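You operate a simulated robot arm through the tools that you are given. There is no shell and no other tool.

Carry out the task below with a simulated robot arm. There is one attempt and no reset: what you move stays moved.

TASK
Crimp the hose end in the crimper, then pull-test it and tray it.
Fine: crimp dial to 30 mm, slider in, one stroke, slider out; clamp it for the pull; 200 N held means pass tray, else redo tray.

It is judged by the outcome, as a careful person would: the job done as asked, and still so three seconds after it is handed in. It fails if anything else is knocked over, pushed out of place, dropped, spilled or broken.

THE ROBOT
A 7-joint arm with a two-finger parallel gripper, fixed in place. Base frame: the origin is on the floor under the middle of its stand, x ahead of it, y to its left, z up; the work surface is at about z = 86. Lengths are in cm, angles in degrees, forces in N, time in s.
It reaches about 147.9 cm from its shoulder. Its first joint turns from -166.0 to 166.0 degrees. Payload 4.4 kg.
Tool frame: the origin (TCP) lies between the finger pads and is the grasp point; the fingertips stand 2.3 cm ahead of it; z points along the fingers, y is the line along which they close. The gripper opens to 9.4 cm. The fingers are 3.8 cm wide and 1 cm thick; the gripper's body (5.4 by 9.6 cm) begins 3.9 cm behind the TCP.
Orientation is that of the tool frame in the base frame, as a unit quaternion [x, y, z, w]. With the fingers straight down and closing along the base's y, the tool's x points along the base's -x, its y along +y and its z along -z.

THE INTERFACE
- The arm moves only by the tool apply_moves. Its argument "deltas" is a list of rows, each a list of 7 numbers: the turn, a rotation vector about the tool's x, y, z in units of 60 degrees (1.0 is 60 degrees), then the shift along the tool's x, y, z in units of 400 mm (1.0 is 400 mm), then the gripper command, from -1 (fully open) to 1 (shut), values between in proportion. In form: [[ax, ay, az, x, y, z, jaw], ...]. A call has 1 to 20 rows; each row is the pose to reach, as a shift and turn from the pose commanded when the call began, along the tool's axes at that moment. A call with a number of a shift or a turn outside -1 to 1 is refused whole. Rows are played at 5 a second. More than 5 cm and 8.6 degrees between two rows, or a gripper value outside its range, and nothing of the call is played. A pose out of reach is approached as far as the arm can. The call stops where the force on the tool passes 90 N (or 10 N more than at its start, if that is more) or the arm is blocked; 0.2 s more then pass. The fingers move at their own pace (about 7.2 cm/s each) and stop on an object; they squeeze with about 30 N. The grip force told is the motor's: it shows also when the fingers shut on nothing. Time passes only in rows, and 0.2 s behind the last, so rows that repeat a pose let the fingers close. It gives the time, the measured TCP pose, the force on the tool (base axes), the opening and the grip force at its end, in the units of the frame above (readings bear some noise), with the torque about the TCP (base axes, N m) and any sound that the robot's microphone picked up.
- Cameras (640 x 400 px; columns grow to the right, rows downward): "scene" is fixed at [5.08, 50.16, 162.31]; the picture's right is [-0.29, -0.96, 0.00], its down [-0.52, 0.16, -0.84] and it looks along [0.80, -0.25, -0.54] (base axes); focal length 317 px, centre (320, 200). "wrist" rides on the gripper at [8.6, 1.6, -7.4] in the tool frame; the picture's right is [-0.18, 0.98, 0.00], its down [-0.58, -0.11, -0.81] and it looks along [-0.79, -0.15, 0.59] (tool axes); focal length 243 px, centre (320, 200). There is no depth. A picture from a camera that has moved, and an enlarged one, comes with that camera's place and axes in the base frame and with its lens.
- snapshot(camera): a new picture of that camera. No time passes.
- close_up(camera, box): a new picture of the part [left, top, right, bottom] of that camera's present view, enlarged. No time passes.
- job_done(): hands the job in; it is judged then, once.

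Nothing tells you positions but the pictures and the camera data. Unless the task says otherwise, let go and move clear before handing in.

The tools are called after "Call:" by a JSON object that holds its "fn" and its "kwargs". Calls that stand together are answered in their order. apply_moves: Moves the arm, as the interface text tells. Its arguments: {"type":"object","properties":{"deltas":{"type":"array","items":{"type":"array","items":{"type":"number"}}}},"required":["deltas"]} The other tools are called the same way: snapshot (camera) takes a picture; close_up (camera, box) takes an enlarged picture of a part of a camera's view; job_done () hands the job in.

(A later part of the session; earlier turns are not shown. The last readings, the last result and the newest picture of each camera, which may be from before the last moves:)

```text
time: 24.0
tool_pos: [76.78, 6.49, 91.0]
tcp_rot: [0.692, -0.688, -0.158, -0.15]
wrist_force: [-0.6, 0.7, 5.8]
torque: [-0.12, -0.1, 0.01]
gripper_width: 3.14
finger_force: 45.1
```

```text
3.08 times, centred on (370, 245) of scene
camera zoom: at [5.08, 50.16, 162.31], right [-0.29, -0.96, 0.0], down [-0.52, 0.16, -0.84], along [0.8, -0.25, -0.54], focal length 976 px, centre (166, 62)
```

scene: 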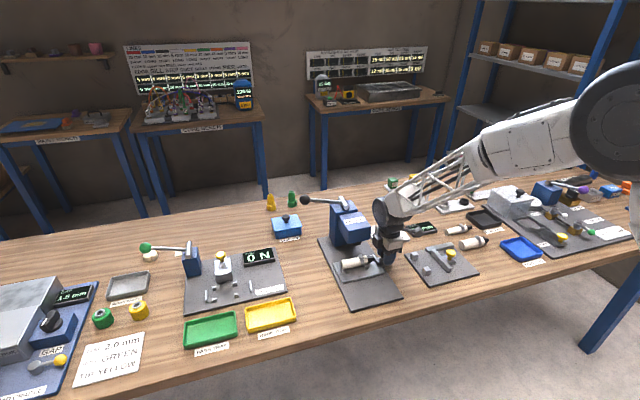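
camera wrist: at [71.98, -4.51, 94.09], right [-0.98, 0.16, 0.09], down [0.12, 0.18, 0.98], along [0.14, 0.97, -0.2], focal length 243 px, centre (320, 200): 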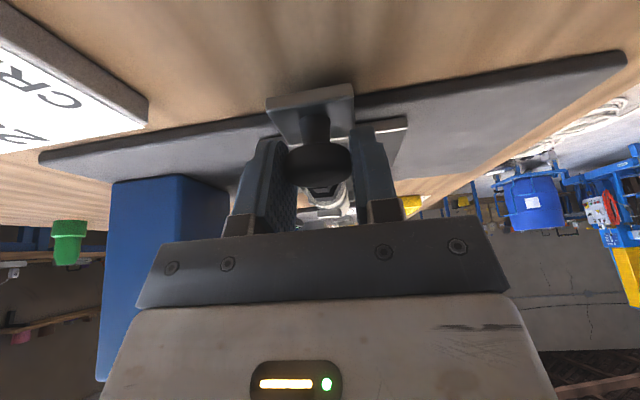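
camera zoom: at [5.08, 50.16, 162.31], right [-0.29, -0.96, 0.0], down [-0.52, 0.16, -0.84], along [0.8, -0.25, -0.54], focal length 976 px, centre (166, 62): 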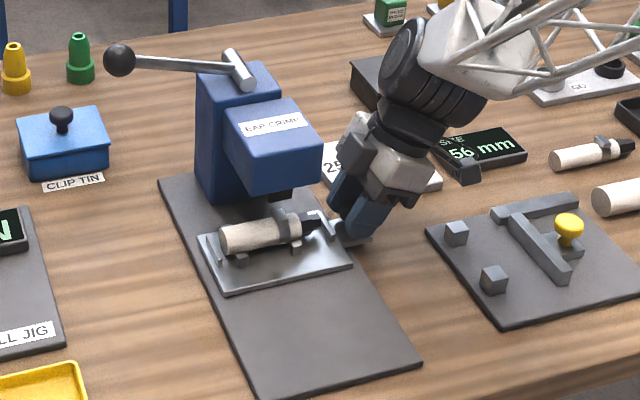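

The slider moves freely. I'll keep pushing gently until it reaches its stop.

Call:
{"fn": "apply_moves", "kwargs": {"deltas": [[0, 0, 0, 0, -0.0125, 0, 1], [0, 0, 0, 0, -0.025, 0, 1], [0, 0, 0, 0, -0.0375, 0, 1], [0, 0, 0, 0, -0.05, 0, 1], [0, 0, 0, 0, -0.0625, 0, 1], [0, 0, 0, 0, -0.075, 0, 1]]}}

Call:
{"fn": "close_up", "kwargs": {"camera": "scene", "box": [290, 180, 450, 310]}}

Call:
{"fn": "snapshot", "kwargs": {"camera": "wrist"}}

```text
time: 25.1
tool_pos: [78.58, 6.46, 90.81]
tcp_rot: [0.692, -0.688, -0.162, -0.147]
wrist_force: [-37.6, -4.3, 24.8]
torque: [-0.29, 0.27, 0.08]
gripper_width: 3.15
finger_force: 45.0
stopped in row 5: the force on the tool passed its limit at 111 N (the readings are from after the stop); the commanded pose is now the measured one
```

```text
3.08 times, centred on (370, 245) of scene
camera zoom: at [5.08, 50.16, 162.31], right [-0.29, -0.96, 0.0], down [-0.52, 0.16, -0.84], along [0.8, -0.25, -0.54], focal length 976 px, centre (166, 62)
```

zoom: 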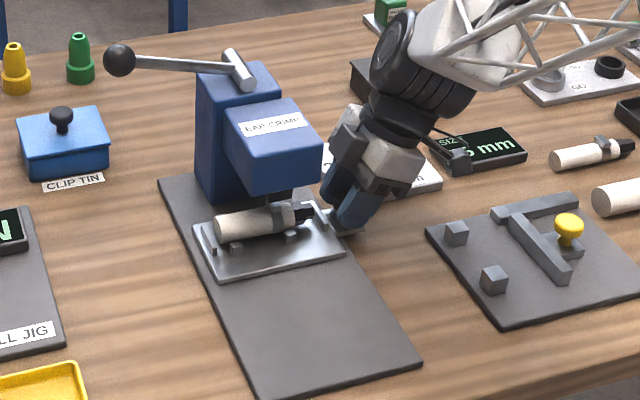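

```text
taken
camera wrist: at [77.08, -4.5, 93.9], right [-0.98, 0.16, 0.1], down [0.13, 0.18, 0.97], along [0.14, 0.97, -0.2], focal length 243 px, centre (320, 200)
```

wrist: 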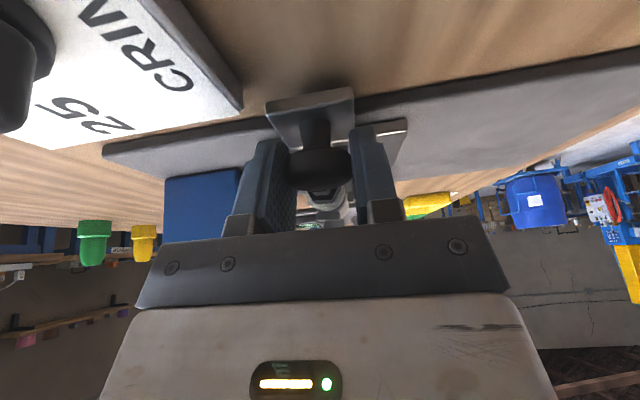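

The slider hit its own stop at 78.6 (12 cm of travel, with the load passing cleanly through the knob). I'll release and back away along the tool axis.

Call:
{"fn": "apply_moves", "kwargs": {"deltas": [[0, 0, 0, 0, 0, 0, 0.3], [0, 0, 0, 0, 0, 0, -0.1], [0, 0, 0, 0, 0, 0, -0.1], [0, 0, 0, 0, 0, -0.1, -0.1], [0, 0, 0, 0, 0, -0.2, -0.1], [0, 0, 0, 0, 0, -0.3, -0.1], [0, 0, 0, 0, 0, -0.4, -0.1]]}}

Call:
{"fn": "close_up", "kwargs": {"camera": "scene", "box": [290, 180, 450, 310]}}

Call:
{"fn": "snapshot", "kwargs": {"camera": "wrist"}}

```text
time: 26.8
tool_pos: [78.94, -0.4, 105.11]
tcp_rot: [0.692, -0.689, -0.162, -0.146]
wrist_force: [0.1, 0.0, -0.3]
torque: [0.02, 0.0, 0.01]
gripper_width: 5.17
finger_force: 0.1
```

```text
3.08 times, centred on (370, 245) of scene
camera zoom: at [5.08, 50.16, 162.31], right [-0.29, -0.96, 0.0], down [-0.52, 0.16, -0.84], along [0.8, -0.25, -0.54], focal length 976 px, centre (166, 62)
```

zoom: 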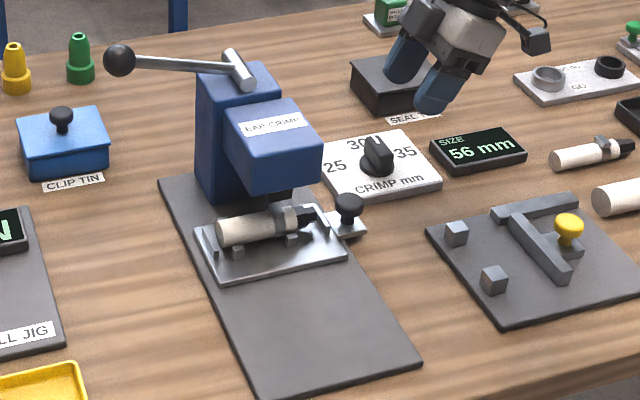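

```text
taken
camera wrist: at [77.44, -11.34, 108.2], right [-0.98, 0.16, 0.1], down [0.13, 0.18, 0.97], along [0.14, 0.97, -0.2], focal length 243 px, centre (320, 200)
```

wrist: 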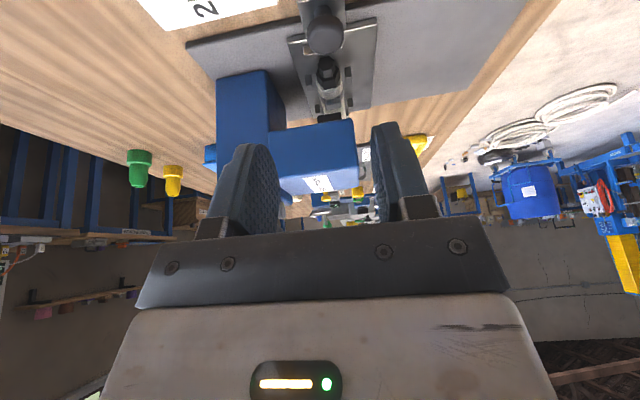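

The slider sits under the head and the dial still reads 30. I'll check the ear against the die and look at the lever more closely.

Call:
{"fn": "close_up", "kwargs": {"camera": "scene", "box": [325, 230, 385, 280]}}

Call:
{"fn": "close_up", "kwargs": {"camera": "wrist", "box": [200, 0, 440, 200]}}

Call:
{"fn": "close_up", "kwargs": {"camera": "scene", "box": [295, 185, 375, 245]}}

```text
8.00 times, centred on (355, 255) of scene
camera zoom: at [5.08, 50.16, 162.31], right [-0.29, -0.96, 0.0], down [-0.52, 0.16, -0.84], along [0.8, -0.25, -0.54], focal length 2538 px, centre (40, -240)
```

zoom: 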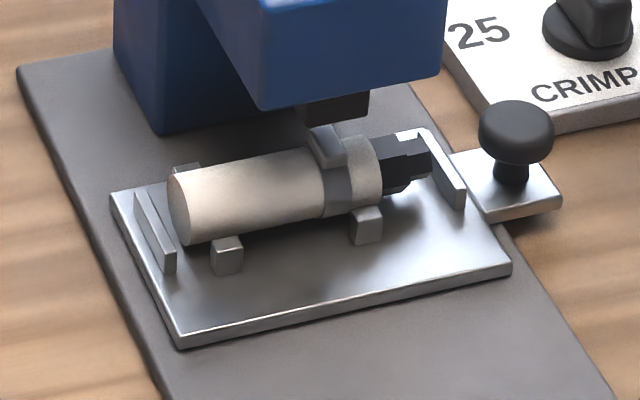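

```text
2.00 times, centred on (320, 100) of wrist
camera zoom: at [77.44, -11.34, 108.2], right [-0.98, 0.16, 0.1], down [0.13, 0.18, 0.97], along [0.14, 0.97, -0.2], focal length 485 px, centre (320, 400)
```

zoom: 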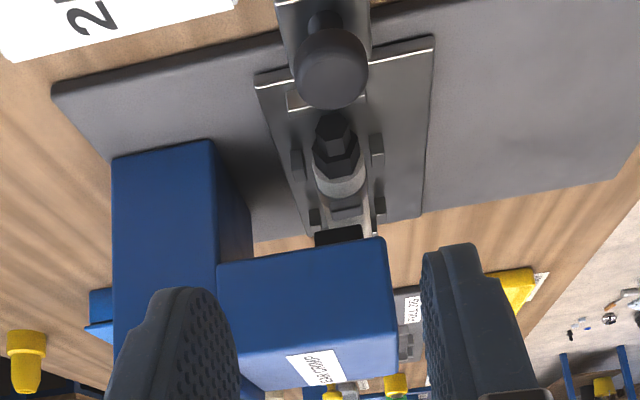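

```text
6.67 times, centred on (335, 215) of scene
camera zoom: at [5.08, 50.16, 162.31], right [-0.29, -0.96, 0.0], down [-0.52, 0.16, -0.84], along [0.8, -0.25, -0.54], focal length 2115 px, centre (220, 100)
```

zoom: 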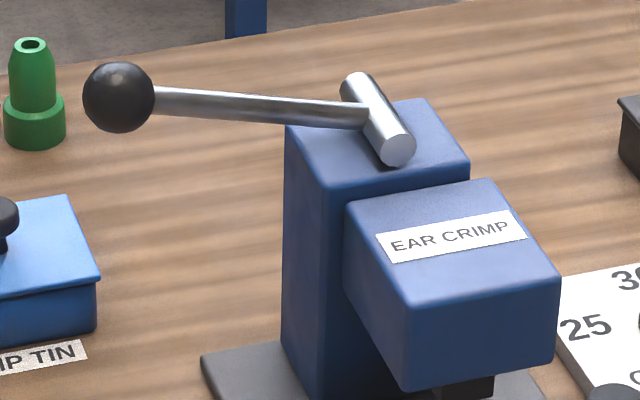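

The ear sits right under the die. Next is the lever: I'll untilt, rise, and turn the hand so the camera is on the +y side, away from the crimper.

Call:
{"fn": "apply_moves", "kwargs": {"deltas": [[0, 0.105, 0, -0.042, 0, -0.09, -0.1], [0, 0.21, 0, -0.084, 0, -0.18, -0.1], [0, 0.315, 0, -0.127, 0, -0.27, -0.1], [0, 0.42, 0, -0.169, 0, -0.3625, -0.1]]}}

```text
time: 27.8
tool_pos: [79.37, -0.36, 121.11]
tcp_rot: [0.71, -0.704, -0.007, 0.008]
wrist_force: [0.1, -0.2, -0.6]
torque: [-0.04, 0.02, 0.01]
gripper_width: 5.19
finger_force: 0.0
```

I'll correct the small tilt error first, then swing over the lever while rotating the hand.

Call:
{"fn": "apply_moves", "kwargs": {"deltas": [[0.0203, 0, 0.008, 0, 0, 0, -0.1]]}}

Call:
{"fn": "apply_moves", "kwargs": {"deltas": [[0, 0, 0.125, -0.097, -0.027, -0.01, -0.1], [0, 0, 0.25, -0.194, -0.054, -0.02, -0.1], [0, 0, 0.375, -0.29, -0.08, -0.02, -0.1], [0, 0, 0.5, -0.387, -0.107, -0.02, -0.1], [0, 0, 0.625, -0.484, -0.134, -0.02, -0.1], [0, 0, 0.75, -0.58, -0.161, -0.02, -0.1], [0, 0, 0.875, -0.677, -0.188, -0.02, -0.1], [0, 0, 1.0, -0.775, -0.215, -0.02, -0.1]]}}

Call:
{"fn": "apply_moves", "kwargs": {"deltas": [[0, 0, 0.125, 0, 0, 0, -0.1], [0, 0, 0.25, 0, 0, 0, -0.1], [0, 0, 0.375, 0, 0, 0, -0.1], [0, 0, 0.5, 0, 0, 0, -0.1], [0, 0, 0.625, 0, 0, 0, -0.1], [0, 0, 0.75, 0, 0, 0, -0.1], [0, 0, 0.875, 0, 0, 0, -0.1], [0, 0, 1.0, 0, 0, 0, -0.1]]}}

Call:
{"fn": "apply_moves", "kwargs": {"deltas": [[0, 0, 0.125, 0, 0, 0, -0.1], [0, 0, 0.25, 0, 0, 0, -0.1], [0, 0, 0.375, 0, 0, 0, -0.1], [0, 0, 0.5, 0, 0, 0, -0.1], [0, 0, 0.625, 0, 0, 0, -0.1], [0, 0, 0.75, 0, 0, 0, -0.1], [0, 0, 0.875, 0, 0, 0, -0.1], [0, 0, 1.0, 0, 0, 0, -0.1]]}}

Call:
{"fn": "snapshot", "kwargs": {"camera": "wrist"}}

Call:
{"fn": "snapshot", "kwargs": {"camera": "scene"}}

```text
time: 28.1
tool_pos: [79.33, -0.29, 121.23]
tcp_rot: [0.707, -0.707, 0.001, 0.0]
wrist_force: [-0.2, 0.4, 0.1]
torque: [-0.03, 0.03, 0.0]
gripper_width: 5.15
finger_force: 0.1
```

```text
time: 29.9
tool_pos: [88.1, 30.39, 122.26]
tcp_rot: [-0.258, 0.966, -0.001, 0.002]
wrist_force: [0.8, -0.4, 1.1]
torque: [-0.06, 0.01, -0.02]
gripper_width: 5.17
finger_force: 0.1
```

```text
time: 31.8
tool_pos: [87.92, 30.7, 122.13]
tcp_rot: [0.259, 0.966, 0.0, 0.001]
wrist_force: [1.0, -0.5, -0.3]
torque: [0.0, -0.02, 0.02]
gripper_width: 5.17
finger_force: 0.1
```

```text
time: 33.5
tool_pos: [87.89, 30.59, 122.03]
tcp_rot: [0.708, 0.707, 0.001, 0.001]
wrist_force: [0.7, 0.6, -0.7]
torque: [0.04, 0.0, -0.02]
gripper_width: 5.15
finger_force: 0.0
```

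```text
taken
camera wrist: at [89.48, 39.31, 129.5], right [0.98, -0.19, 0.0], down [-0.11, -0.58, 0.81], along [-0.15, -0.79, -0.59], focal length 243 px, centre (320, 200)
```

wrist: 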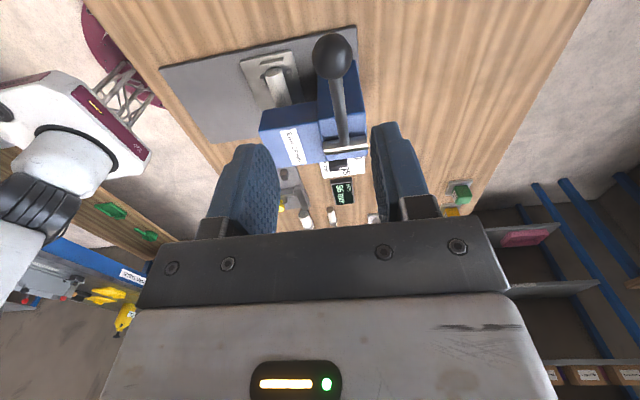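

```text
taken
```

scene: 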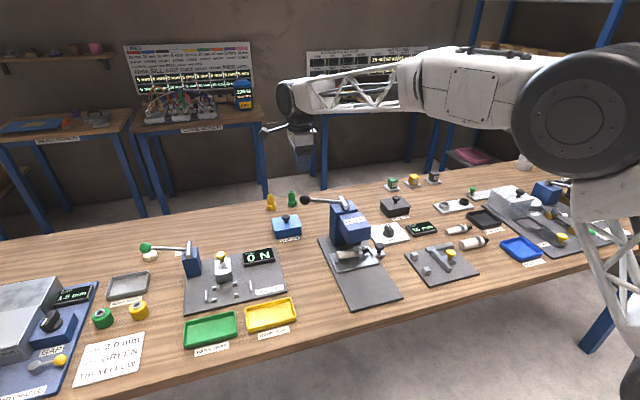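

The lever ball is at (88.9, 29.75, 107.4), and its pivot is near (88.7, 15.5, 102.9), giving about a 15 cm arm. I'll go down and look again before gripping.

Call:
{"fn": "apply_moves", "kwargs": {"deltas": [[0, 0, 0, -0.01, 0.012, 0.06, -0.1], [0, 0, 0, -0.02, 0.024, 0.12, -0.1], [0, 0, 0, -0.02, 0.024, 0.18, -0.1], [0, 0, 0, -0.02, 0.024, 0.2, -0.1]]}}

Call:
{"fn": "snapshot", "kwargs": {"camera": "wrist"}}

Call:
{"fn": "close_up", "kwargs": {"camera": "scene", "box": [260, 130, 380, 230]}}

```text
time: 34.5
tool_pos: [88.88, 29.88, 113.91]
tcp_rot: [0.707, 0.707, 0.001, 0.001]
wrist_force: [-0.2, 0.8, -1.0]
torque: [0.0, -0.02, 0.03]
gripper_width: 5.16
finger_force: 0.0
```

```text
taken
camera wrist: at [90.52, 38.46, 121.38], right [0.98, -0.18, 0.0], down [-0.11, -0.58, 0.81], along [-0.15, -0.79, -0.59], focal length 243 px, centre (320, 200)
```

wrist: 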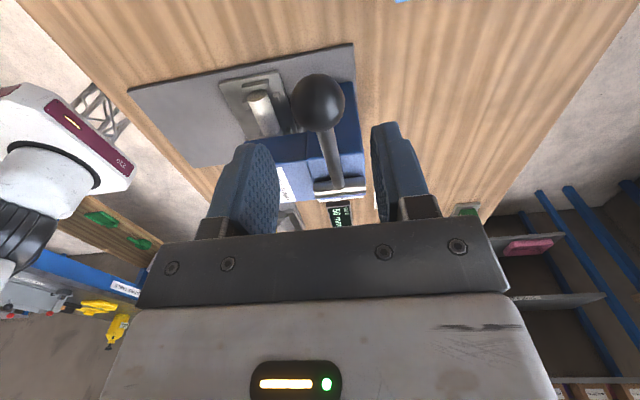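

```text
4.00 times, centred on (320, 180) of scene
camera zoom: at [5.08, 50.16, 162.31], right [-0.29, -0.96, 0.0], down [-0.52, 0.16, -0.84], along [0.8, -0.25, -0.54], focal length 1269 px, centre (320, 280)
```

zoom: 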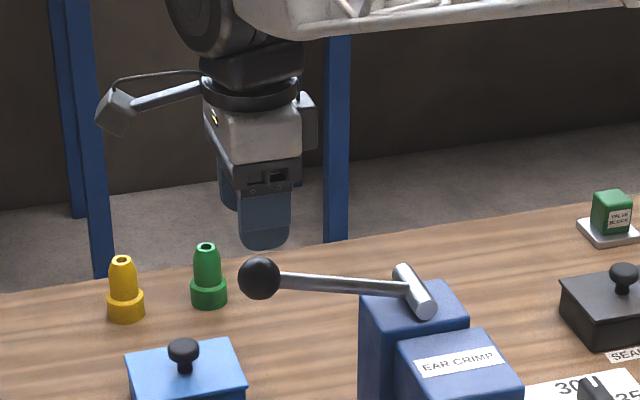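

The ball lines up at (88.9, 29.9, 107.4). I'll go down and close on it.

Call:
{"fn": "apply_moves", "kwargs": {"deltas": [[0, 0, 0, 0, 0, 0.06, -0.1], [0, 0, 0, 0, 0, 0.12, -0.1], [0, 0, 0, 0, 0, 0.1625, -0.1], [0, 0, 0, 0, 0, 0.1625, 0.3], [0, 0, 0, 0, 0, 0.1625, 1], [0, 0, 0, 0, 0, 0.1625, 1], [0, 0, 0, 0, 0, 0.1625, 1]]}}

Call:
{"fn": "snapshot", "kwargs": {"camera": "wrist"}}

Call:
{"fn": "close_up", "kwargs": {"camera": "scene", "box": [260, 130, 380, 230]}}

```text
time: 36.1
tool_pos: [88.85, 29.72, 107.38]
tcp_rot: [0.707, 0.707, 0.0, 0.001]
wrist_force: [-12.8, -2.5, -2.5]
torque: [0.02, 0.06, -0.01]
gripper_width: 3.53
finger_force: 44.2
```

```text
taken
camera wrist: at [90.35, 38.42, 114.85], right [0.98, -0.18, 0.0], down [-0.11, -0.58, 0.81], along [-0.15, -0.79, -0.59], focal length 243 px, centre (320, 200)
```

wrist: 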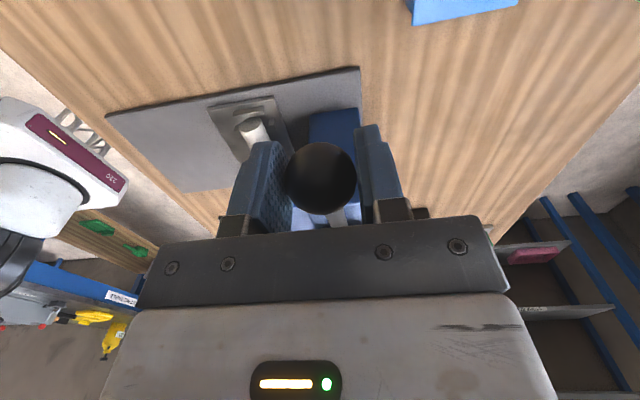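

```text
4.00 times, centred on (320, 180) of scene
camera zoom: at [5.08, 50.16, 162.31], right [-0.29, -0.96, 0.0], down [-0.52, 0.16, -0.84], along [0.8, -0.25, -0.54], focal length 1269 px, centre (320, 280)
```

zoom: 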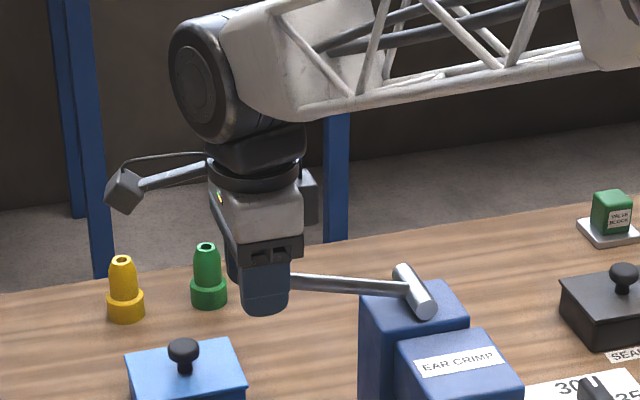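

The ball is gripped. I'll swing the lever down along its arc, tilting the hand with it, and check the force after 30°.

Call:
{"fn": "apply_moves", "kwargs": {"deltas": [[0, -0.042, 0, 0.0085, 0, 0.0318, 1], [0, -0.083, 0, 0.014, 0, 0.0638, 1], [0, -0.125, 0, 0.017, 0, 0.0963, 1], [0, -0.167, 0, 0.017, 0, 0.1288, 1], [0, -0.208, 0, 0.014, 0, 0.1613, 1], [0, -0.25, 0, 0.0085, 0, 0.1933, 1]]}}

Call:
{"fn": "close_up", "kwargs": {"camera": "scene", "box": [270, 170, 400, 280]}}

Call:
{"fn": "snapshot", "kwargs": {"camera": "wrist"}}

```text
time: 37.5
tool_pos: [88.83, 30.36, 99.96]
tcp_rot: [0.7, 0.702, -0.091, 0.094]
wrist_force: [-72.6, 4.9, 38.8]
torque: [-0.22, -0.27, -0.35]
gripper_width: 3.58
finger_force: 44.7
```

```text
3.64 times, centred on (335, 225) of scene
camera zoom: at [5.08, 50.16, 162.31], right [-0.29, -0.96, 0.0], down [-0.52, 0.16, -0.84], along [0.8, -0.25, -0.54], focal length 1154 px, centre (266, 109)
```

zoom: 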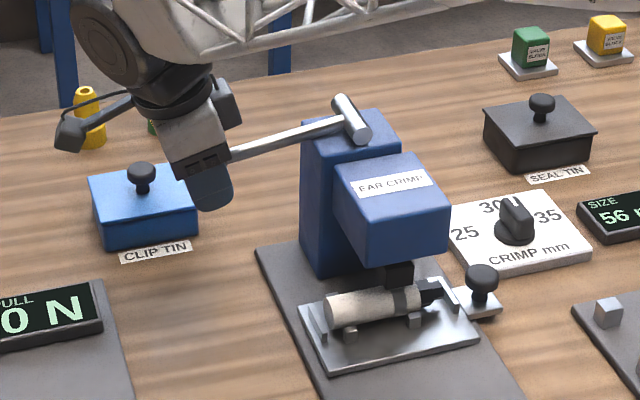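

```text
taken
camera wrist: at [90.36, 40.64, 104.95], right [0.98, -0.18, 0.05], down [-0.11, -0.35, 0.93], along [-0.15, -0.92, -0.37], focal length 243 px, centre (320, 200)
```

wrist: 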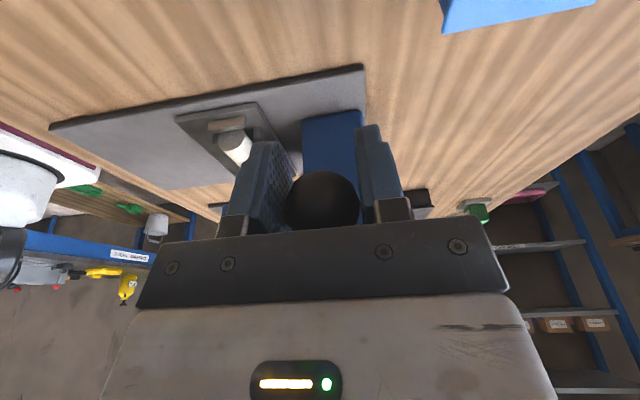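

The die is coming down on the ear, but there's about 70 N of side load in x. I'll shift the TCP a little in -x to relieve it before continuing.

Call:
{"fn": "apply_moves", "kwargs": {"deltas": [[0, 0, 0, 0, -0.004, 0, 1], [0, 0, 0, 0, -0.00625, 0, 1]]}}

```text
time: 38.1
tool_pos: [88.74, 30.08, 99.82]
tcp_rot: [0.701, 0.701, -0.089, 0.093]
wrist_force: [23.0, 29.0, 22.8]
torque: [-0.35, 0.18, 0.19]
gripper_width: 3.6
finger_force: 45.0
```

The side load is down. I'll continue the stroke downward.

Call:
{"fn": "apply_moves", "kwargs": {"deltas": [[0, -0.02, 0, 0.002, 0.001, 0.0163, 1], [0, -0.042, 0, 0.003, 0.001, 0.0326, 1], [0, -0.063, 0, 0.002, 0.001, 0.049, 1], [0, -0.083, 0, 0, 0.001, 0.0652, 1]]}}

Call:
{"fn": "close_up", "kwargs": {"camera": "scene", "box": [270, 170, 400, 280]}}

```text
time: 39.0
tool_pos: [88.83, 29.74, 98.99]
tcp_rot: [0.698, 0.697, -0.111, 0.12]
wrist_force: [-26.4, -6.1, 28.3]
torque: [-1.05, -0.54, 0.08]
gripper_width: 3.5
finger_force: 44.7
stopped in row 4: the force on the tool passed its limit at 98 N (the readings are from after the stop); the commanded pose is now the measured one
```

```text
3.64 times, centred on (335, 225) of scene
camera zoom: at [5.08, 50.16, 162.31], right [-0.29, -0.96, 0.0], down [-0.52, 0.16, -0.84], along [0.8, -0.25, -0.54], focal length 1154 px, centre (266, 109)
```

zoom: 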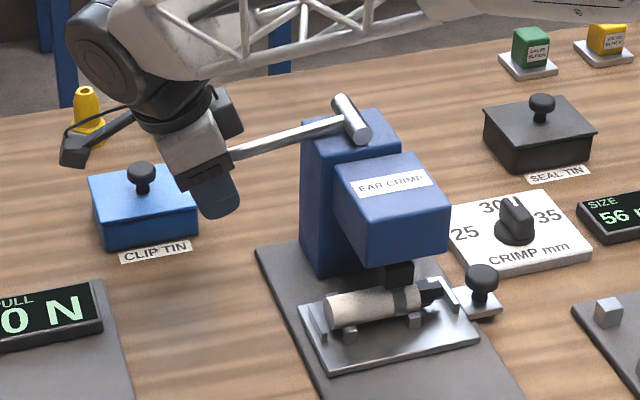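

The lever seems to have reached a stop. I'll look at the die and ear closely to see whether the stroke is complete.

Call:
{"fn": "close_up", "kwargs": {"camera": "scene", "box": [325, 230, 385, 280]}}

Call:
{"fn": "close_up", "kwargs": {"camera": "scene", "box": [280, 185, 360, 245]}}

Call:
{"fn": "snapshot", "kwargs": {"camera": "wrist"}}

```text
8.00 times, centred on (355, 255) of scene
camera zoom: at [5.08, 50.16, 162.31], right [-0.29, -0.96, 0.0], down [-0.52, 0.16, -0.84], along [0.8, -0.25, -0.54], focal length 2538 px, centre (40, -240)
```

zoom: 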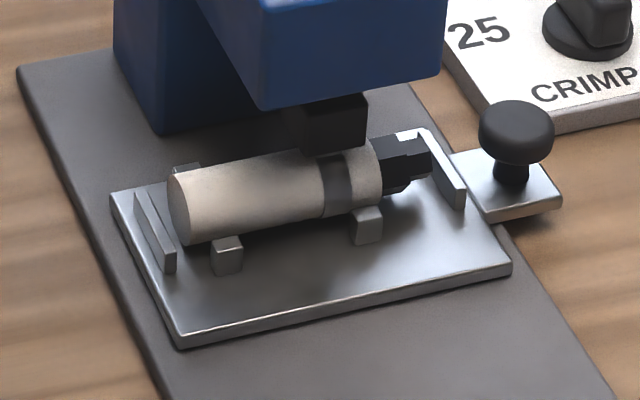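

```text
6.67 times, centred on (320, 215) of scene
camera zoom: at [5.08, 50.16, 162.31], right [-0.29, -0.96, 0.0], down [-0.52, 0.16, -0.84], along [0.8, -0.25, -0.54], focal length 2115 px, centre (320, 100)
```

zoom: 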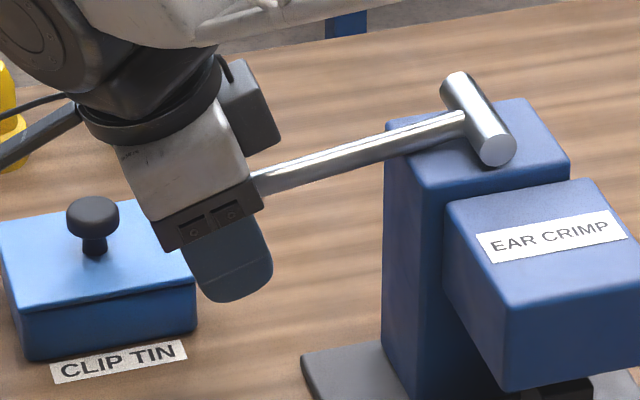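

```text
taken
camera wrist: at [90.33, 40.41, 103.23], right [0.98, -0.17, 0.07], down [-0.12, -0.29, 0.95], along [-0.14, -0.94, -0.31], focal length 243 px, centre (320, 200)
```

wrist: 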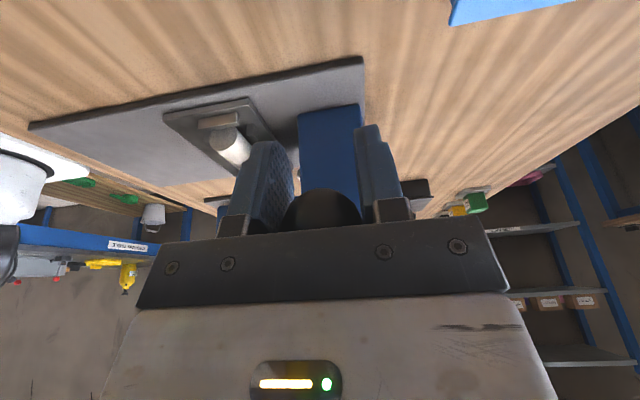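

The die is right down on the ear. To be sure the lever is at its hard stop rather than just stiff, I'll press down a little more and compare.

Call:
{"fn": "apply_moves", "kwargs": {"deltas": [[0, 0, 0, 0.002, -0.001, 0.004, 1], [0, 0, 0, 0.003, -0.002, 0.008, 1], [0, 0, 0, 0.004, -0.003, 0.012, 1], [0, 0, 0, 0.004, -0.003, 0.012, 1]]}}

Call:
{"fn": "close_up", "kwargs": {"camera": "scene", "box": [280, 185, 360, 245]}}

Call:
{"fn": "close_up", "kwargs": {"camera": "scene", "box": [325, 230, 385, 280]}}

```text
time: 40.1
tool_pos: [88.85, 29.86, 98.88]
tcp_rot: [0.698, 0.697, -0.108, 0.123]
wrist_force: [-24.0, -7.2, 26.0]
torque: [-0.83, -0.42, 0.03]
gripper_width: 3.5
finger_force: 45.8
stopped in row 4: the force on the tool passed its limit at 92 N (the readings are from after the stop); the commanded pose is now the measured one
```

```text
6.67 times, centred on (320, 215) of scene
camera zoom: at [5.08, 50.16, 162.31], right [-0.29, -0.96, 0.0], down [-0.52, 0.16, -0.84], along [0.8, -0.25, -0.54], focal length 2115 px, centre (320, 100)
```

zoom: 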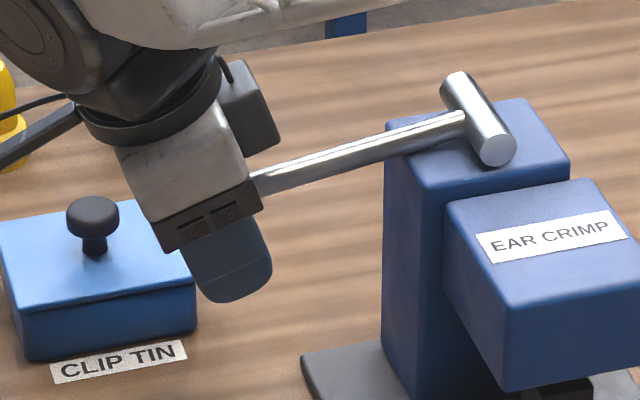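

```text
8.00 times, centred on (355, 255) of scene
camera zoom: at [5.08, 50.16, 162.31], right [-0.29, -0.96, 0.0], down [-0.52, 0.16, -0.84], along [0.8, -0.25, -0.54], focal length 2538 px, centre (40, -240)
```

zoom: 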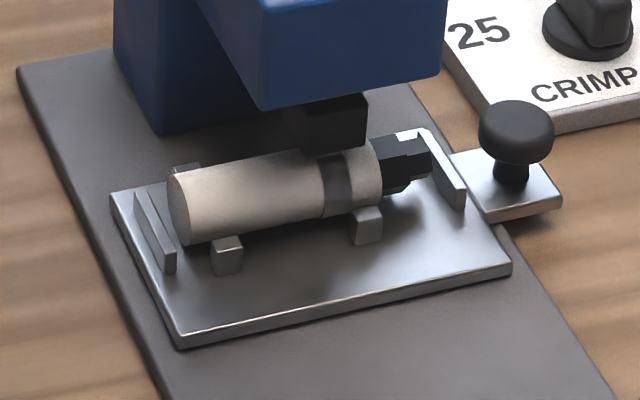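

Nothing moved under 92 N, so the lever is at its end stop and the stroke is complete. I'll raise the lever back along its arc.

Call:
{"fn": "apply_moves", "kwargs": {"deltas": [[0, 0.04, 0, -0.005, -0.002, -0.02, 1], [0, 0.078, 0, -0.0097, -0.0025, -0.04, 1], [0, 0.118, 0, -0.016, -0.0025, -0.058, 1], [0, 0.156, 0, -0.0225, -0.0025, -0.0755, 1], [0, 0.195, 0, -0.031, -0.0025, -0.093, 1], [0, 0.234, 0, -0.039, -0.0025, -0.11, 1]]}}

Call:
{"fn": "close_up", "kwargs": {"camera": "scene", "box": [270, 170, 400, 280]}}

```text
time: 41.5
tool_pos: [88.75, 29.67, 103.54]
tcp_rot: [0.706, 0.707, -0.02, 0.036]
wrist_force: [16.3, 34.6, 12.6]
torque: [-1.02, 0.34, 0.05]
gripper_width: 3.55
finger_force: 45.3
```

```text
3.64 times, centred on (335, 225) of scene
camera zoom: at [5.08, 50.16, 162.31], right [-0.29, -0.96, 0.0], down [-0.52, 0.16, -0.84], along [0.8, -0.25, -0.54], focal length 1154 px, centre (266, 109)
```

zoom: 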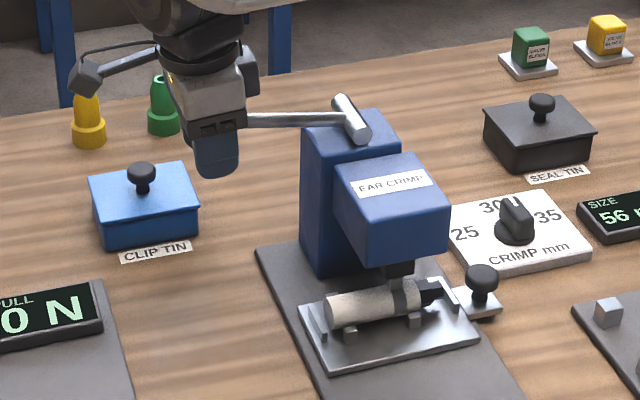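

The lever is coming up freely. I'll bring it the rest of the way to its start position, then let go.

Call:
{"fn": "apply_moves", "kwargs": {"deltas": [[0, 0.02, 0, 0.0, 0, -0.02, 1], [0, 0.04, 0, -0.003, 0, -0.04, 1], [0, 0.055, 0, -0.007, 0, -0.06, 1], [0, 0.055, 0, -0.01, 0, -0.075, 1], [0, 0.055, 0, -0.01, 0, -0.075, 1]]}}

Call:
{"fn": "close_up", "kwargs": {"camera": "scene", "box": [270, 170, 400, 280]}}

Call:
{"fn": "snapshot", "kwargs": {"camera": "wrist"}}

```text
time: 42.7
tool_pos: [88.8, 29.54, 106.37]
tcp_rot: [0.706, 0.708, -0.002, 0.014]
wrist_force: [38.3, -3.2, -33.8]
torque: [-0.08, 0.55, 0.03]
gripper_width: 3.55
finger_force: 45.5
```

```text
3.64 times, centred on (335, 225) of scene
camera zoom: at [5.08, 50.16, 162.31], right [-0.29, -0.96, 0.0], down [-0.52, 0.16, -0.84], along [0.8, -0.25, -0.54], focal length 1154 px, centre (266, 109)
```

zoom: 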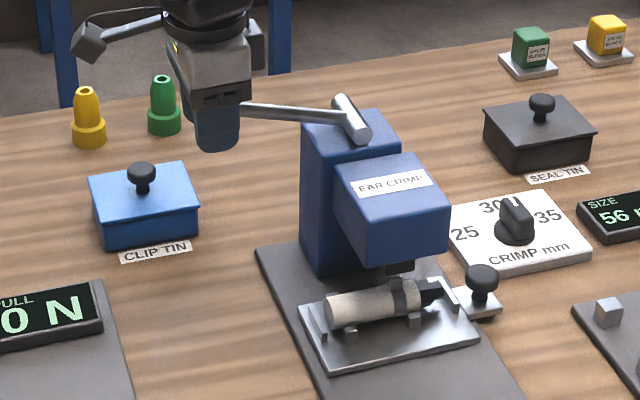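

```text
taken
camera wrist: at [90.23, 38.43, 113.57], right [0.98, -0.18, 0.02], down [-0.12, -0.56, 0.82], along [-0.14, -0.81, -0.58], focal length 243 px, centre (320, 200)
```

wrist: 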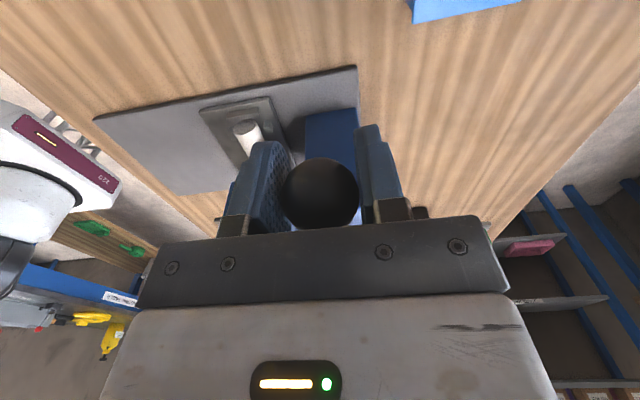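

The lever is back at its start position. I'll release it and lift away.

Call:
{"fn": "apply_moves", "kwargs": {"deltas": [[0, 0, 0, 0, 0, 0, 0.2], [0, 0, 0, 0, 0, 0, -0.2], [0, 0, 0, 0, 0, 0, -0.2], [0, 0, 0, 0, 0, -0.1, -0.2], [0, 0, 0, 0, 0, -0.2, -0.2], [0, 0, 0, 0, 0, -0.3, -0.2], [0, 0, 0, 0, 0, -0.4, -0.2]]}}

Call:
{"fn": "close_up", "kwargs": {"camera": "scene", "box": [270, 170, 400, 280]}}

Call:
{"fn": "close_up", "kwargs": {"camera": "scene", "box": [325, 230, 385, 280]}}

```text
time: 44.3
tool_pos: [88.38, 29.83, 122.48]
tcp_rot: [0.706, 0.708, -0.002, 0.014]
wrist_force: [-0.1, 0.4, -0.5]
torque: [-0.03, 0.03, 0.0]
gripper_width: 5.64
finger_force: 0.1
```

```text
3.64 times, centred on (335, 225) of scene
camera zoom: at [5.08, 50.16, 162.31], right [-0.29, -0.96, 0.0], down [-0.52, 0.16, -0.84], along [0.8, -0.25, -0.54], focal length 1154 px, centre (266, 109)
```

zoom: 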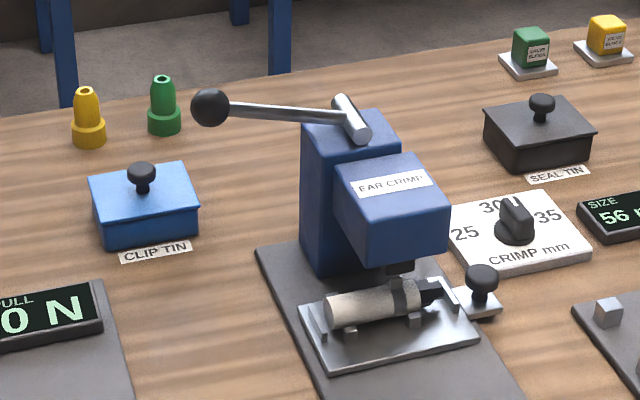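

```text
8.00 times, centred on (355, 255) of scene
camera zoom: at [5.08, 50.16, 162.31], right [-0.29, -0.96, 0.0], down [-0.52, 0.16, -0.84], along [0.8, -0.25, -0.54], focal length 2538 px, centre (40, -240)
```

zoom: 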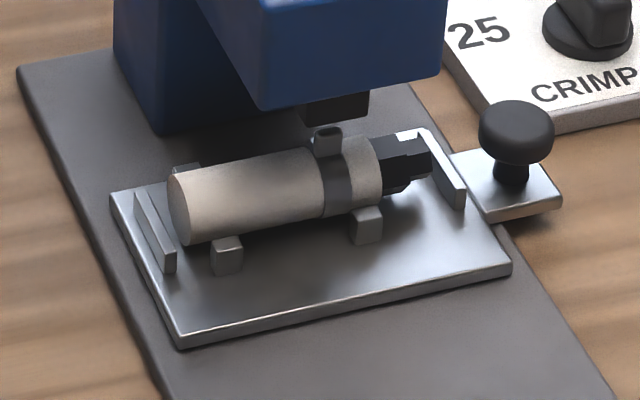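

The ear is visibly pinched, so the crimp is done. Next is the slider out: I'll swing the hand back to the earlier orientation by the slider knob.

Call:
{"fn": "apply_moves", "kwargs": {"deltas": [[0.016, 0.0217, 0.003, 0, 0, 0, -0.1]]}}

Call:
{"fn": "apply_moves", "kwargs": {"deltas": [[0, 0, -0.125, -0.097, -0.03, 0, -0.1], [0, 0, -0.25, -0.194, -0.06, 0, -0.1], [0, 0, -0.375, -0.29, -0.09, 0, -0.1], [0, 0, -0.5, -0.387, -0.12, 0, -0.1], [0, 0, -0.625, -0.484, -0.15, 0, -0.1], [0, 0, -0.75, -0.58, -0.18, 0, -0.1], [0, 0, -0.875, -0.677, -0.21, 0, -0.1], [0, 0, -1.0, -0.775, -0.2375, 0, -0.1]]}}

Call:
{"fn": "apply_moves", "kwargs": {"deltas": [[0, 0, -0.125, 0, 0, 0, -0.1], [0, 0, -0.25, 0, 0, 0, -0.1], [0, 0, -0.375, 0, 0, 0, -0.1], [0, 0, -0.5, 0, 0, 0, -0.1], [0, 0, -0.625, 0, 0, 0, -0.1], [0, 0, -0.75, 0, 0, 0, -0.1], [0, 0, -0.875, 0, 0, 0, -0.1], [0, 0, -1.0, 0, 0, 0, -0.1]]}}

Call:
{"fn": "apply_moves", "kwargs": {"deltas": [[0, 0, -0.125, 0, 0, 0, -0.1], [0, 0, -0.25, 0, 0, 0, -0.1], [0, 0, -0.375, 0, 0, 0, -0.1], [0, 0, -0.5, 0, 0, 0, -0.1], [0, 0, -0.625, 0, 0, 0, -0.1], [0, 0, -0.75, 0, 0, 0, -0.1], [0, 0, -0.875, 0, 0, 0, -0.1], [0, 0, -1.0, 0, 0, 0, -0.1]]}}

Call:
{"fn": "snapshot", "kwargs": {"camera": "wrist"}}

```text
time: 44.7
tool_pos: [88.35, 29.83, 122.35]
tcp_rot: [0.708, 0.706, 0.001, 0.001]
wrist_force: [-0.1, 0.4, 0.2]
torque: [0.01, 0.0, 0.0]
gripper_width: 5.17
finger_force: 0.1
```

```text
time: 46.5
tool_pos: [78.66, -0.8, 122.33]
tcp_rot: [0.258, 0.966, 0.0, 0.0]
wrist_force: [0.0, -0.3, 0.8]
torque: [0.01, 0.01, 0.0]
gripper_width: 5.18
finger_force: 0.0
```

```text
time: 48.3
tool_pos: [78.79, -1.04, 122.33]
tcp_rot: [-0.259, 0.966, 0.0, 0.001]
wrist_force: [0.0, -0.1, 0.9]
torque: [0.0, 0.02, -0.01]
gripper_width: 5.17
finger_force: 0.1
```

```text
time: 50.1
tool_pos: [78.72, -0.96, 122.35]
tcp_rot: [-0.707, 0.707, 0.0, 0.001]
wrist_force: [-0.2, 0.0, -0.6]
torque: [-0.01, 0.01, -0.01]
gripper_width: 5.16
finger_force: 0.0
```

```text
taken
camera wrist: at [77.12, -9.6, 129.78], right [-0.98, 0.18, 0.0], down [0.11, 0.58, 0.81], along [0.15, 0.79, -0.59], focal length 243 px, centre (320, 200)
```

wrist: 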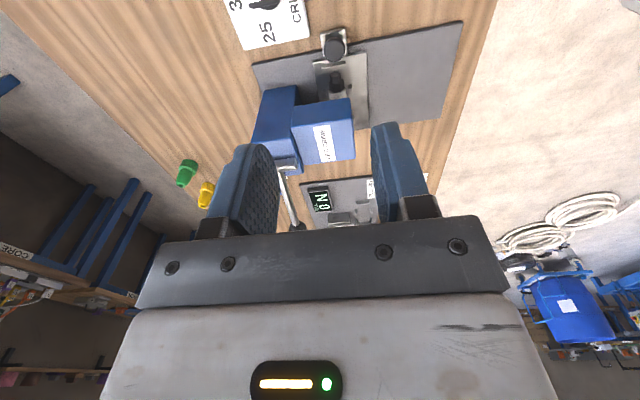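

I'll zoom in on the slider knob to pin down its position.

Call:
{"fn": "close_up", "kwargs": {"camera": "wrist", "box": [290, 10, 390, 110]}}

```text
4.00 times, centred on (340, 60) of wrist
camera zoom: at [77.12, -9.6, 129.78], right [-0.98, 0.18, 0.0], down [0.11, 0.58, 0.81], along [0.15, 0.79, -0.59], focal length 970 px, centre (240, 760)
```

zoom: 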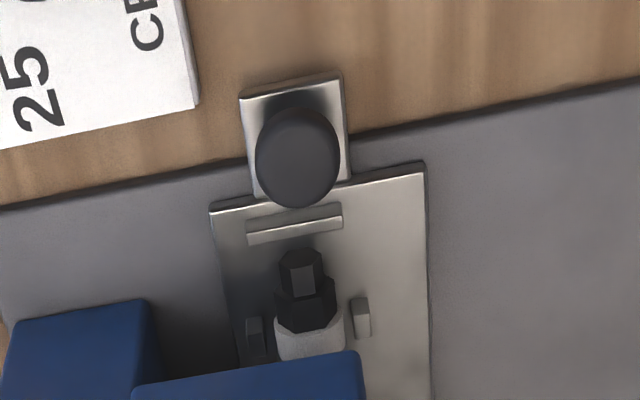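

The knob is at about (78.1, 6.4). I'll tilt 25° and come in along the tool axis.

Call:
{"fn": "apply_moves", "kwargs": {"deltas": [[0, -0.083, 0, -0.011, 0.003, 0.1, -0.1], [0, -0.167, 0, -0.022, 0.006, 0.2, -0.1], [0, -0.25, 0, -0.034, 0.009, 0.3, -0.1], [0, -0.333, 0, -0.045, 0.012, 0.4, -0.1], [0, -0.417, 0, -0.056, 0.0135, 0.51, -0.1]]}}

Call:
{"fn": "apply_moves", "kwargs": {"deltas": [[0, 0, 0, 0, 0, 0.08, -0.1], [0, 0, 0, 0, 0, 0.16, -0.1], [0, 0, 0, 0, 0, 0.24, -0.1], [0, 0, 0, 0, 0, 0.3, -0.1]]}}

Call:
{"fn": "snapshot", "kwargs": {"camera": "wrist"}}

Call:
{"fn": "close_up", "kwargs": {"camera": "scene", "box": [290, 180, 450, 310]}}

```text
time: 51.3
tool_pos: [78.55, 1.35, 101.86]
tcp_rot: [-0.689, 0.691, 0.152, 0.156]
wrist_force: [0.2, -0.2, 0.9]
torque: [0.03, 0.01, -0.01]
gripper_width: 5.18
finger_force: 0.1
```

```text
time: 52.3
tool_pos: [78.14, 6.29, 91.09]
tcp_rot: [-0.689, 0.692, 0.152, 0.155]
wrist_force: [-0.2, 0.7, 0.5]
torque: [0.0, 0.02, 0.03]
gripper_width: 5.17
finger_force: 0.1
```

```text
taken
camera wrist: at [76.5, -4.61, 94.24], right [-0.98, 0.17, 0.08], down [0.11, 0.19, 0.98], along [0.15, 0.97, -0.2], focal length 243 px, centre (320, 200)
```

wrist: 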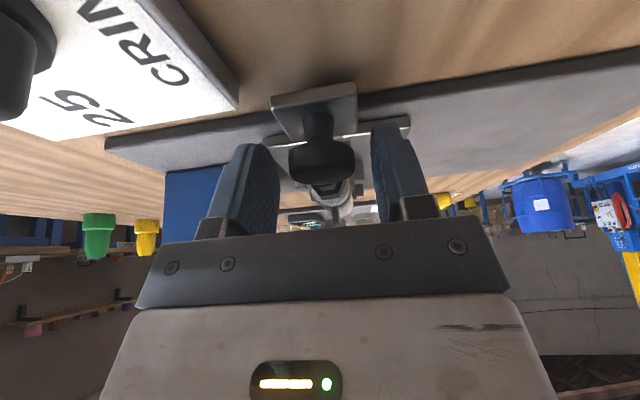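

```text
3.08 times, centred on (370, 245) of scene
camera zoom: at [5.08, 50.16, 162.31], right [-0.29, -0.96, 0.0], down [-0.52, 0.16, -0.84], along [0.8, -0.25, -0.54], focal length 976 px, centre (166, 62)
```

zoom: 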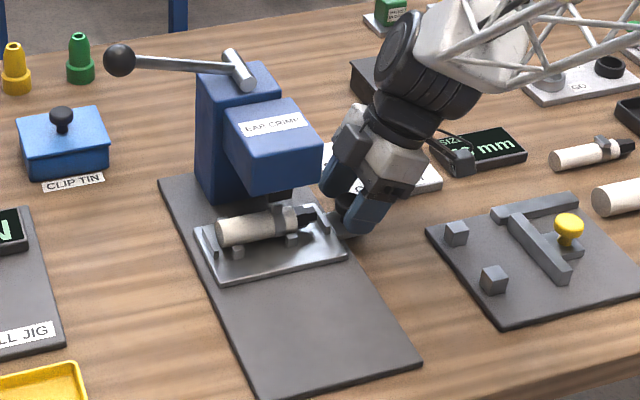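

The knob is between the fingers. I'll grip it and pull the slider out.

Call:
{"fn": "apply_moves", "kwargs": {"deltas": [[0, 0, 0, 0, 0, 0, 0.4], [0, 0, 0, 0, 0, 0, 1], [0, 0, 0, 0, 0, 0, 1], [0, 0, 0, 0, 0.025, 0, 1], [0, 0, 0, 0, 0.05, 0, 1], [0, 0, 0, 0, 0.075, 0, 1], [0, 0, 0, 0, 0.1, 0, 1], [0, 0, 0, 0, 0.125, 0, 1], [0, 0, 0, 0, 0.15, 0, 1], [0, 0, 0, 0, 0.175, 0, 1], [0, 0, 0, 0, 0.2, 0, 1], [0, 0, 0, 0, 0.225, 0, 1], [0, 0, 0, 0, 0.25, 0, 1], [0, 0, 0, 0, 0.27, 0, 1], [0, 0, 0, 0, 0.28, 0, 1]]}}

Call:
{"fn": "close_up", "kwargs": {"camera": "scene", "box": [290, 180, 450, 310]}}

```text
time: 55.5
tool_pos: [67.07, 6.24, 91.18]
tcp_rot: [-0.69, 0.691, 0.152, 0.154]
wrist_force: [1.5, 19.1, 8.9]
torque: [0.48, 0.01, 0.02]
gripper_width: 3.12
finger_force: 44.9
```

```text
3.08 times, centred on (370, 245) of scene
camera zoom: at [5.08, 50.16, 162.31], right [-0.29, -0.96, 0.0], down [-0.52, 0.16, -0.84], along [0.8, -0.25, -0.54], focal length 976 px, centre (166, 62)
```

zoom: 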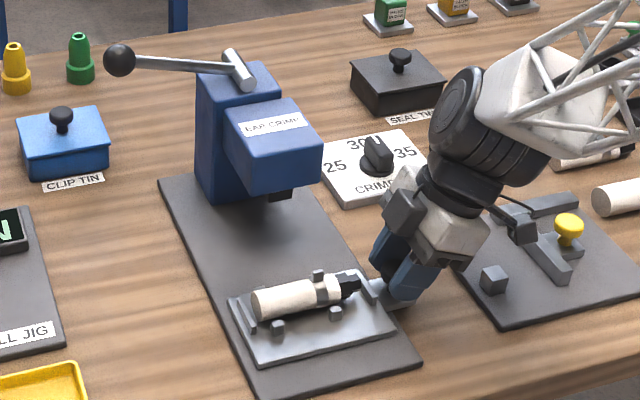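

The slider is almost at its stop. I'll ease it out the last bit.

Call:
{"fn": "apply_moves", "kwargs": {"deltas": [[0, 0, 0, 0, 0.005, 0, 1], [0, 0, 0, 0, 0.01, 0, 1], [0, 0, 0, 0, 0.015, 0, 1], [0, 0, 0, 0, 0.018, 0, 1]]}}

Call:
{"fn": "close_up", "kwargs": {"camera": "scene", "box": [340, 250, 410, 310]}}

```text
time: 56.5
tool_pos: [66.38, 6.04, 91.18]
tcp_rot: [-0.689, 0.691, 0.152, 0.155]
wrist_force: [28.8, -19.1, -2.4]
torque: [-0.23, -0.39, -0.16]
gripper_width: 3.11
finger_force: 45.0
```

```text
6.67 times, centred on (375, 280) of scene
camera zoom: at [5.08, 50.16, 162.31], right [-0.29, -0.96, 0.0], down [-0.52, 0.16, -0.84], along [0.8, -0.25, -0.54], focal length 2115 px, centre (-47, -333)
```

zoom: 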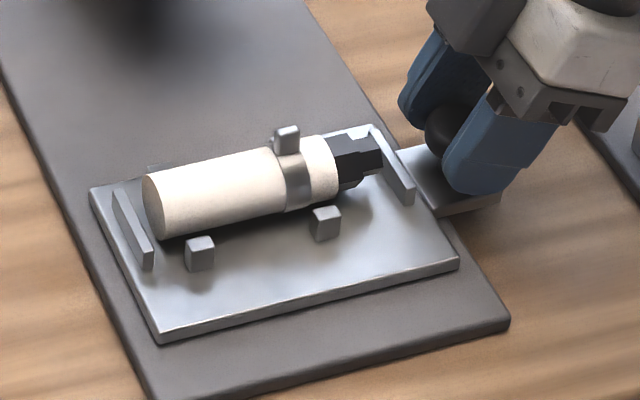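

The slider is at its out stop, back where it started, and the ear is crimped. I'll let go, back off, and study the pull jig.

Call:
{"fn": "apply_moves", "kwargs": {"deltas": [[0, 0, 0, 0, 0, 0, 0.3], [0, 0, 0, 0, 0, 0, -0.1], [0, 0, 0, 0, 0, 0, -0.1], [0, 0, 0, 0, 0, -0.1, -0.1], [0, 0, 0, 0, 0, -0.2, -0.1], [0, 0, 0, 0, 0, -0.3, -0.1], [0, 0, 0, 0, 0, -0.4, -0.1]]}}

Call:
{"fn": "close_up", "kwargs": {"camera": "scene", "box": [170, 235, 290, 325]}}

Call:
{"fn": "close_up", "kwargs": {"camera": "scene", "box": [340, 250, 410, 310]}}

```text
time: 58.1
tool_pos: [66.47, -0.5, 105.66]
tcp_rot: [-0.689, 0.691, 0.154, 0.153]
wrist_force: [0.4, -0.5, 0.3]
torque: [0.0, -0.02, 0.01]
gripper_width: 5.17
finger_force: 0.1
```

```text
4.44 times, centred on (230, 280) of scene
camera zoom: at [5.08, 50.16, 162.31], right [-0.29, -0.96, 0.0], down [-0.52, 0.16, -0.84], along [0.8, -0.25, -0.54], focal length 1410 px, centre (720, -156)
```

zoom: 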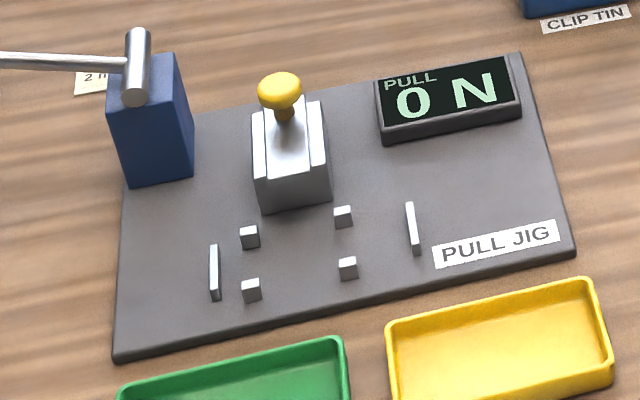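

```text
6.67 times, centred on (375, 280) of scene
camera zoom: at [5.08, 50.16, 162.31], right [-0.29, -0.96, 0.0], down [-0.52, 0.16, -0.84], along [0.8, -0.25, -0.54], focal length 2115 px, centre (-47, -333)
```

zoom: 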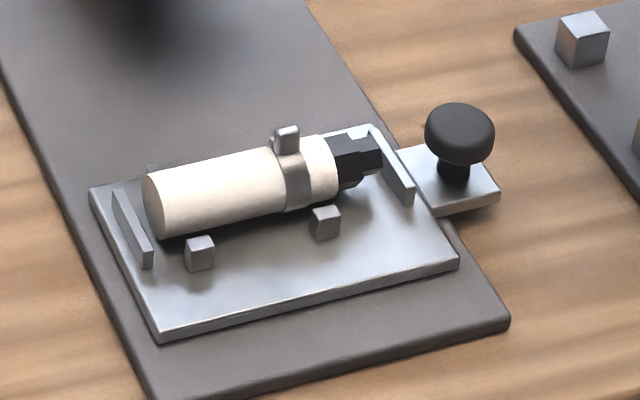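

The pull jig's cradle has the same layout as the slider's: blades about 13 cm apart and posts 6.2 cm apart, centred near (75, 58). A jaw with a yellow knob slides toward it. Next I'll untilt and move above the hose.

Call:
{"fn": "apply_moves", "kwargs": {"deltas": [[0, 0.083, 0, -0.08, -0.002, 0.035, -0.1], [0, 0.167, 0, -0.16, -0.004, 0.07, -0.1], [0, 0.25, 0, -0.245, -0.006, 0.11, -0.1], [0, 0.333, 0, -0.325, -0.007, 0.15, -0.1], [0, 0.417, 0, -0.408, -0.0075, 0.19, -0.1]]}}

Call:
{"fn": "snapshot", "kwargs": {"camera": "wrist"}}

Call:
{"fn": "close_up", "kwargs": {"camera": "wrist", "box": [250, 20, 400, 140]}}

```text
time: 59.3
tool_pos: [66.7, 17.47, 105.54]
tcp_rot: [0.707, -0.707, 0.001, 0.001]
wrist_force: [-0.4, 0.3, 0.8]
torque: [-0.01, 0.02, -0.04]
gripper_width: 5.18
finger_force: 0.0
```

```text
taken
camera wrist: at [65.06, 8.86, 113.01], right [-0.98, 0.19, 0.0], down [0.11, 0.58, 0.81], along [0.15, 0.79, -0.59], focal length 243 px, centre (320, 200)
```

wrist: 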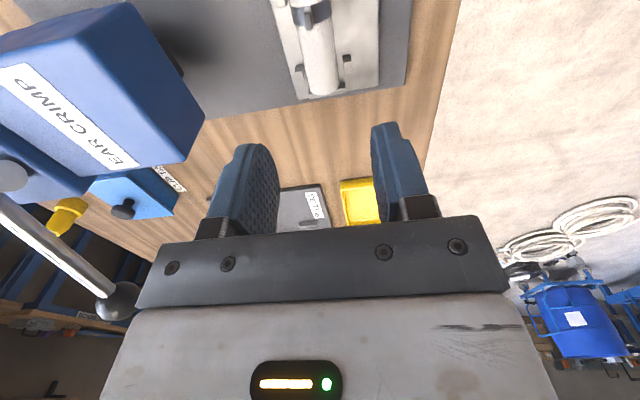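

```text
3.33 times, centred on (325, 80) of wrist
camera zoom: at [65.06, 8.86, 113.01], right [-0.98, 0.19, 0.0], down [0.11, 0.58, 0.81], along [0.15, 0.79, -0.59], focal length 809 px, centre (303, 600)
```

zoom: 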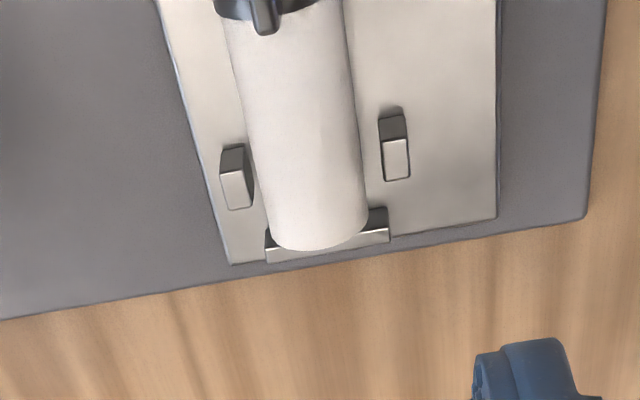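

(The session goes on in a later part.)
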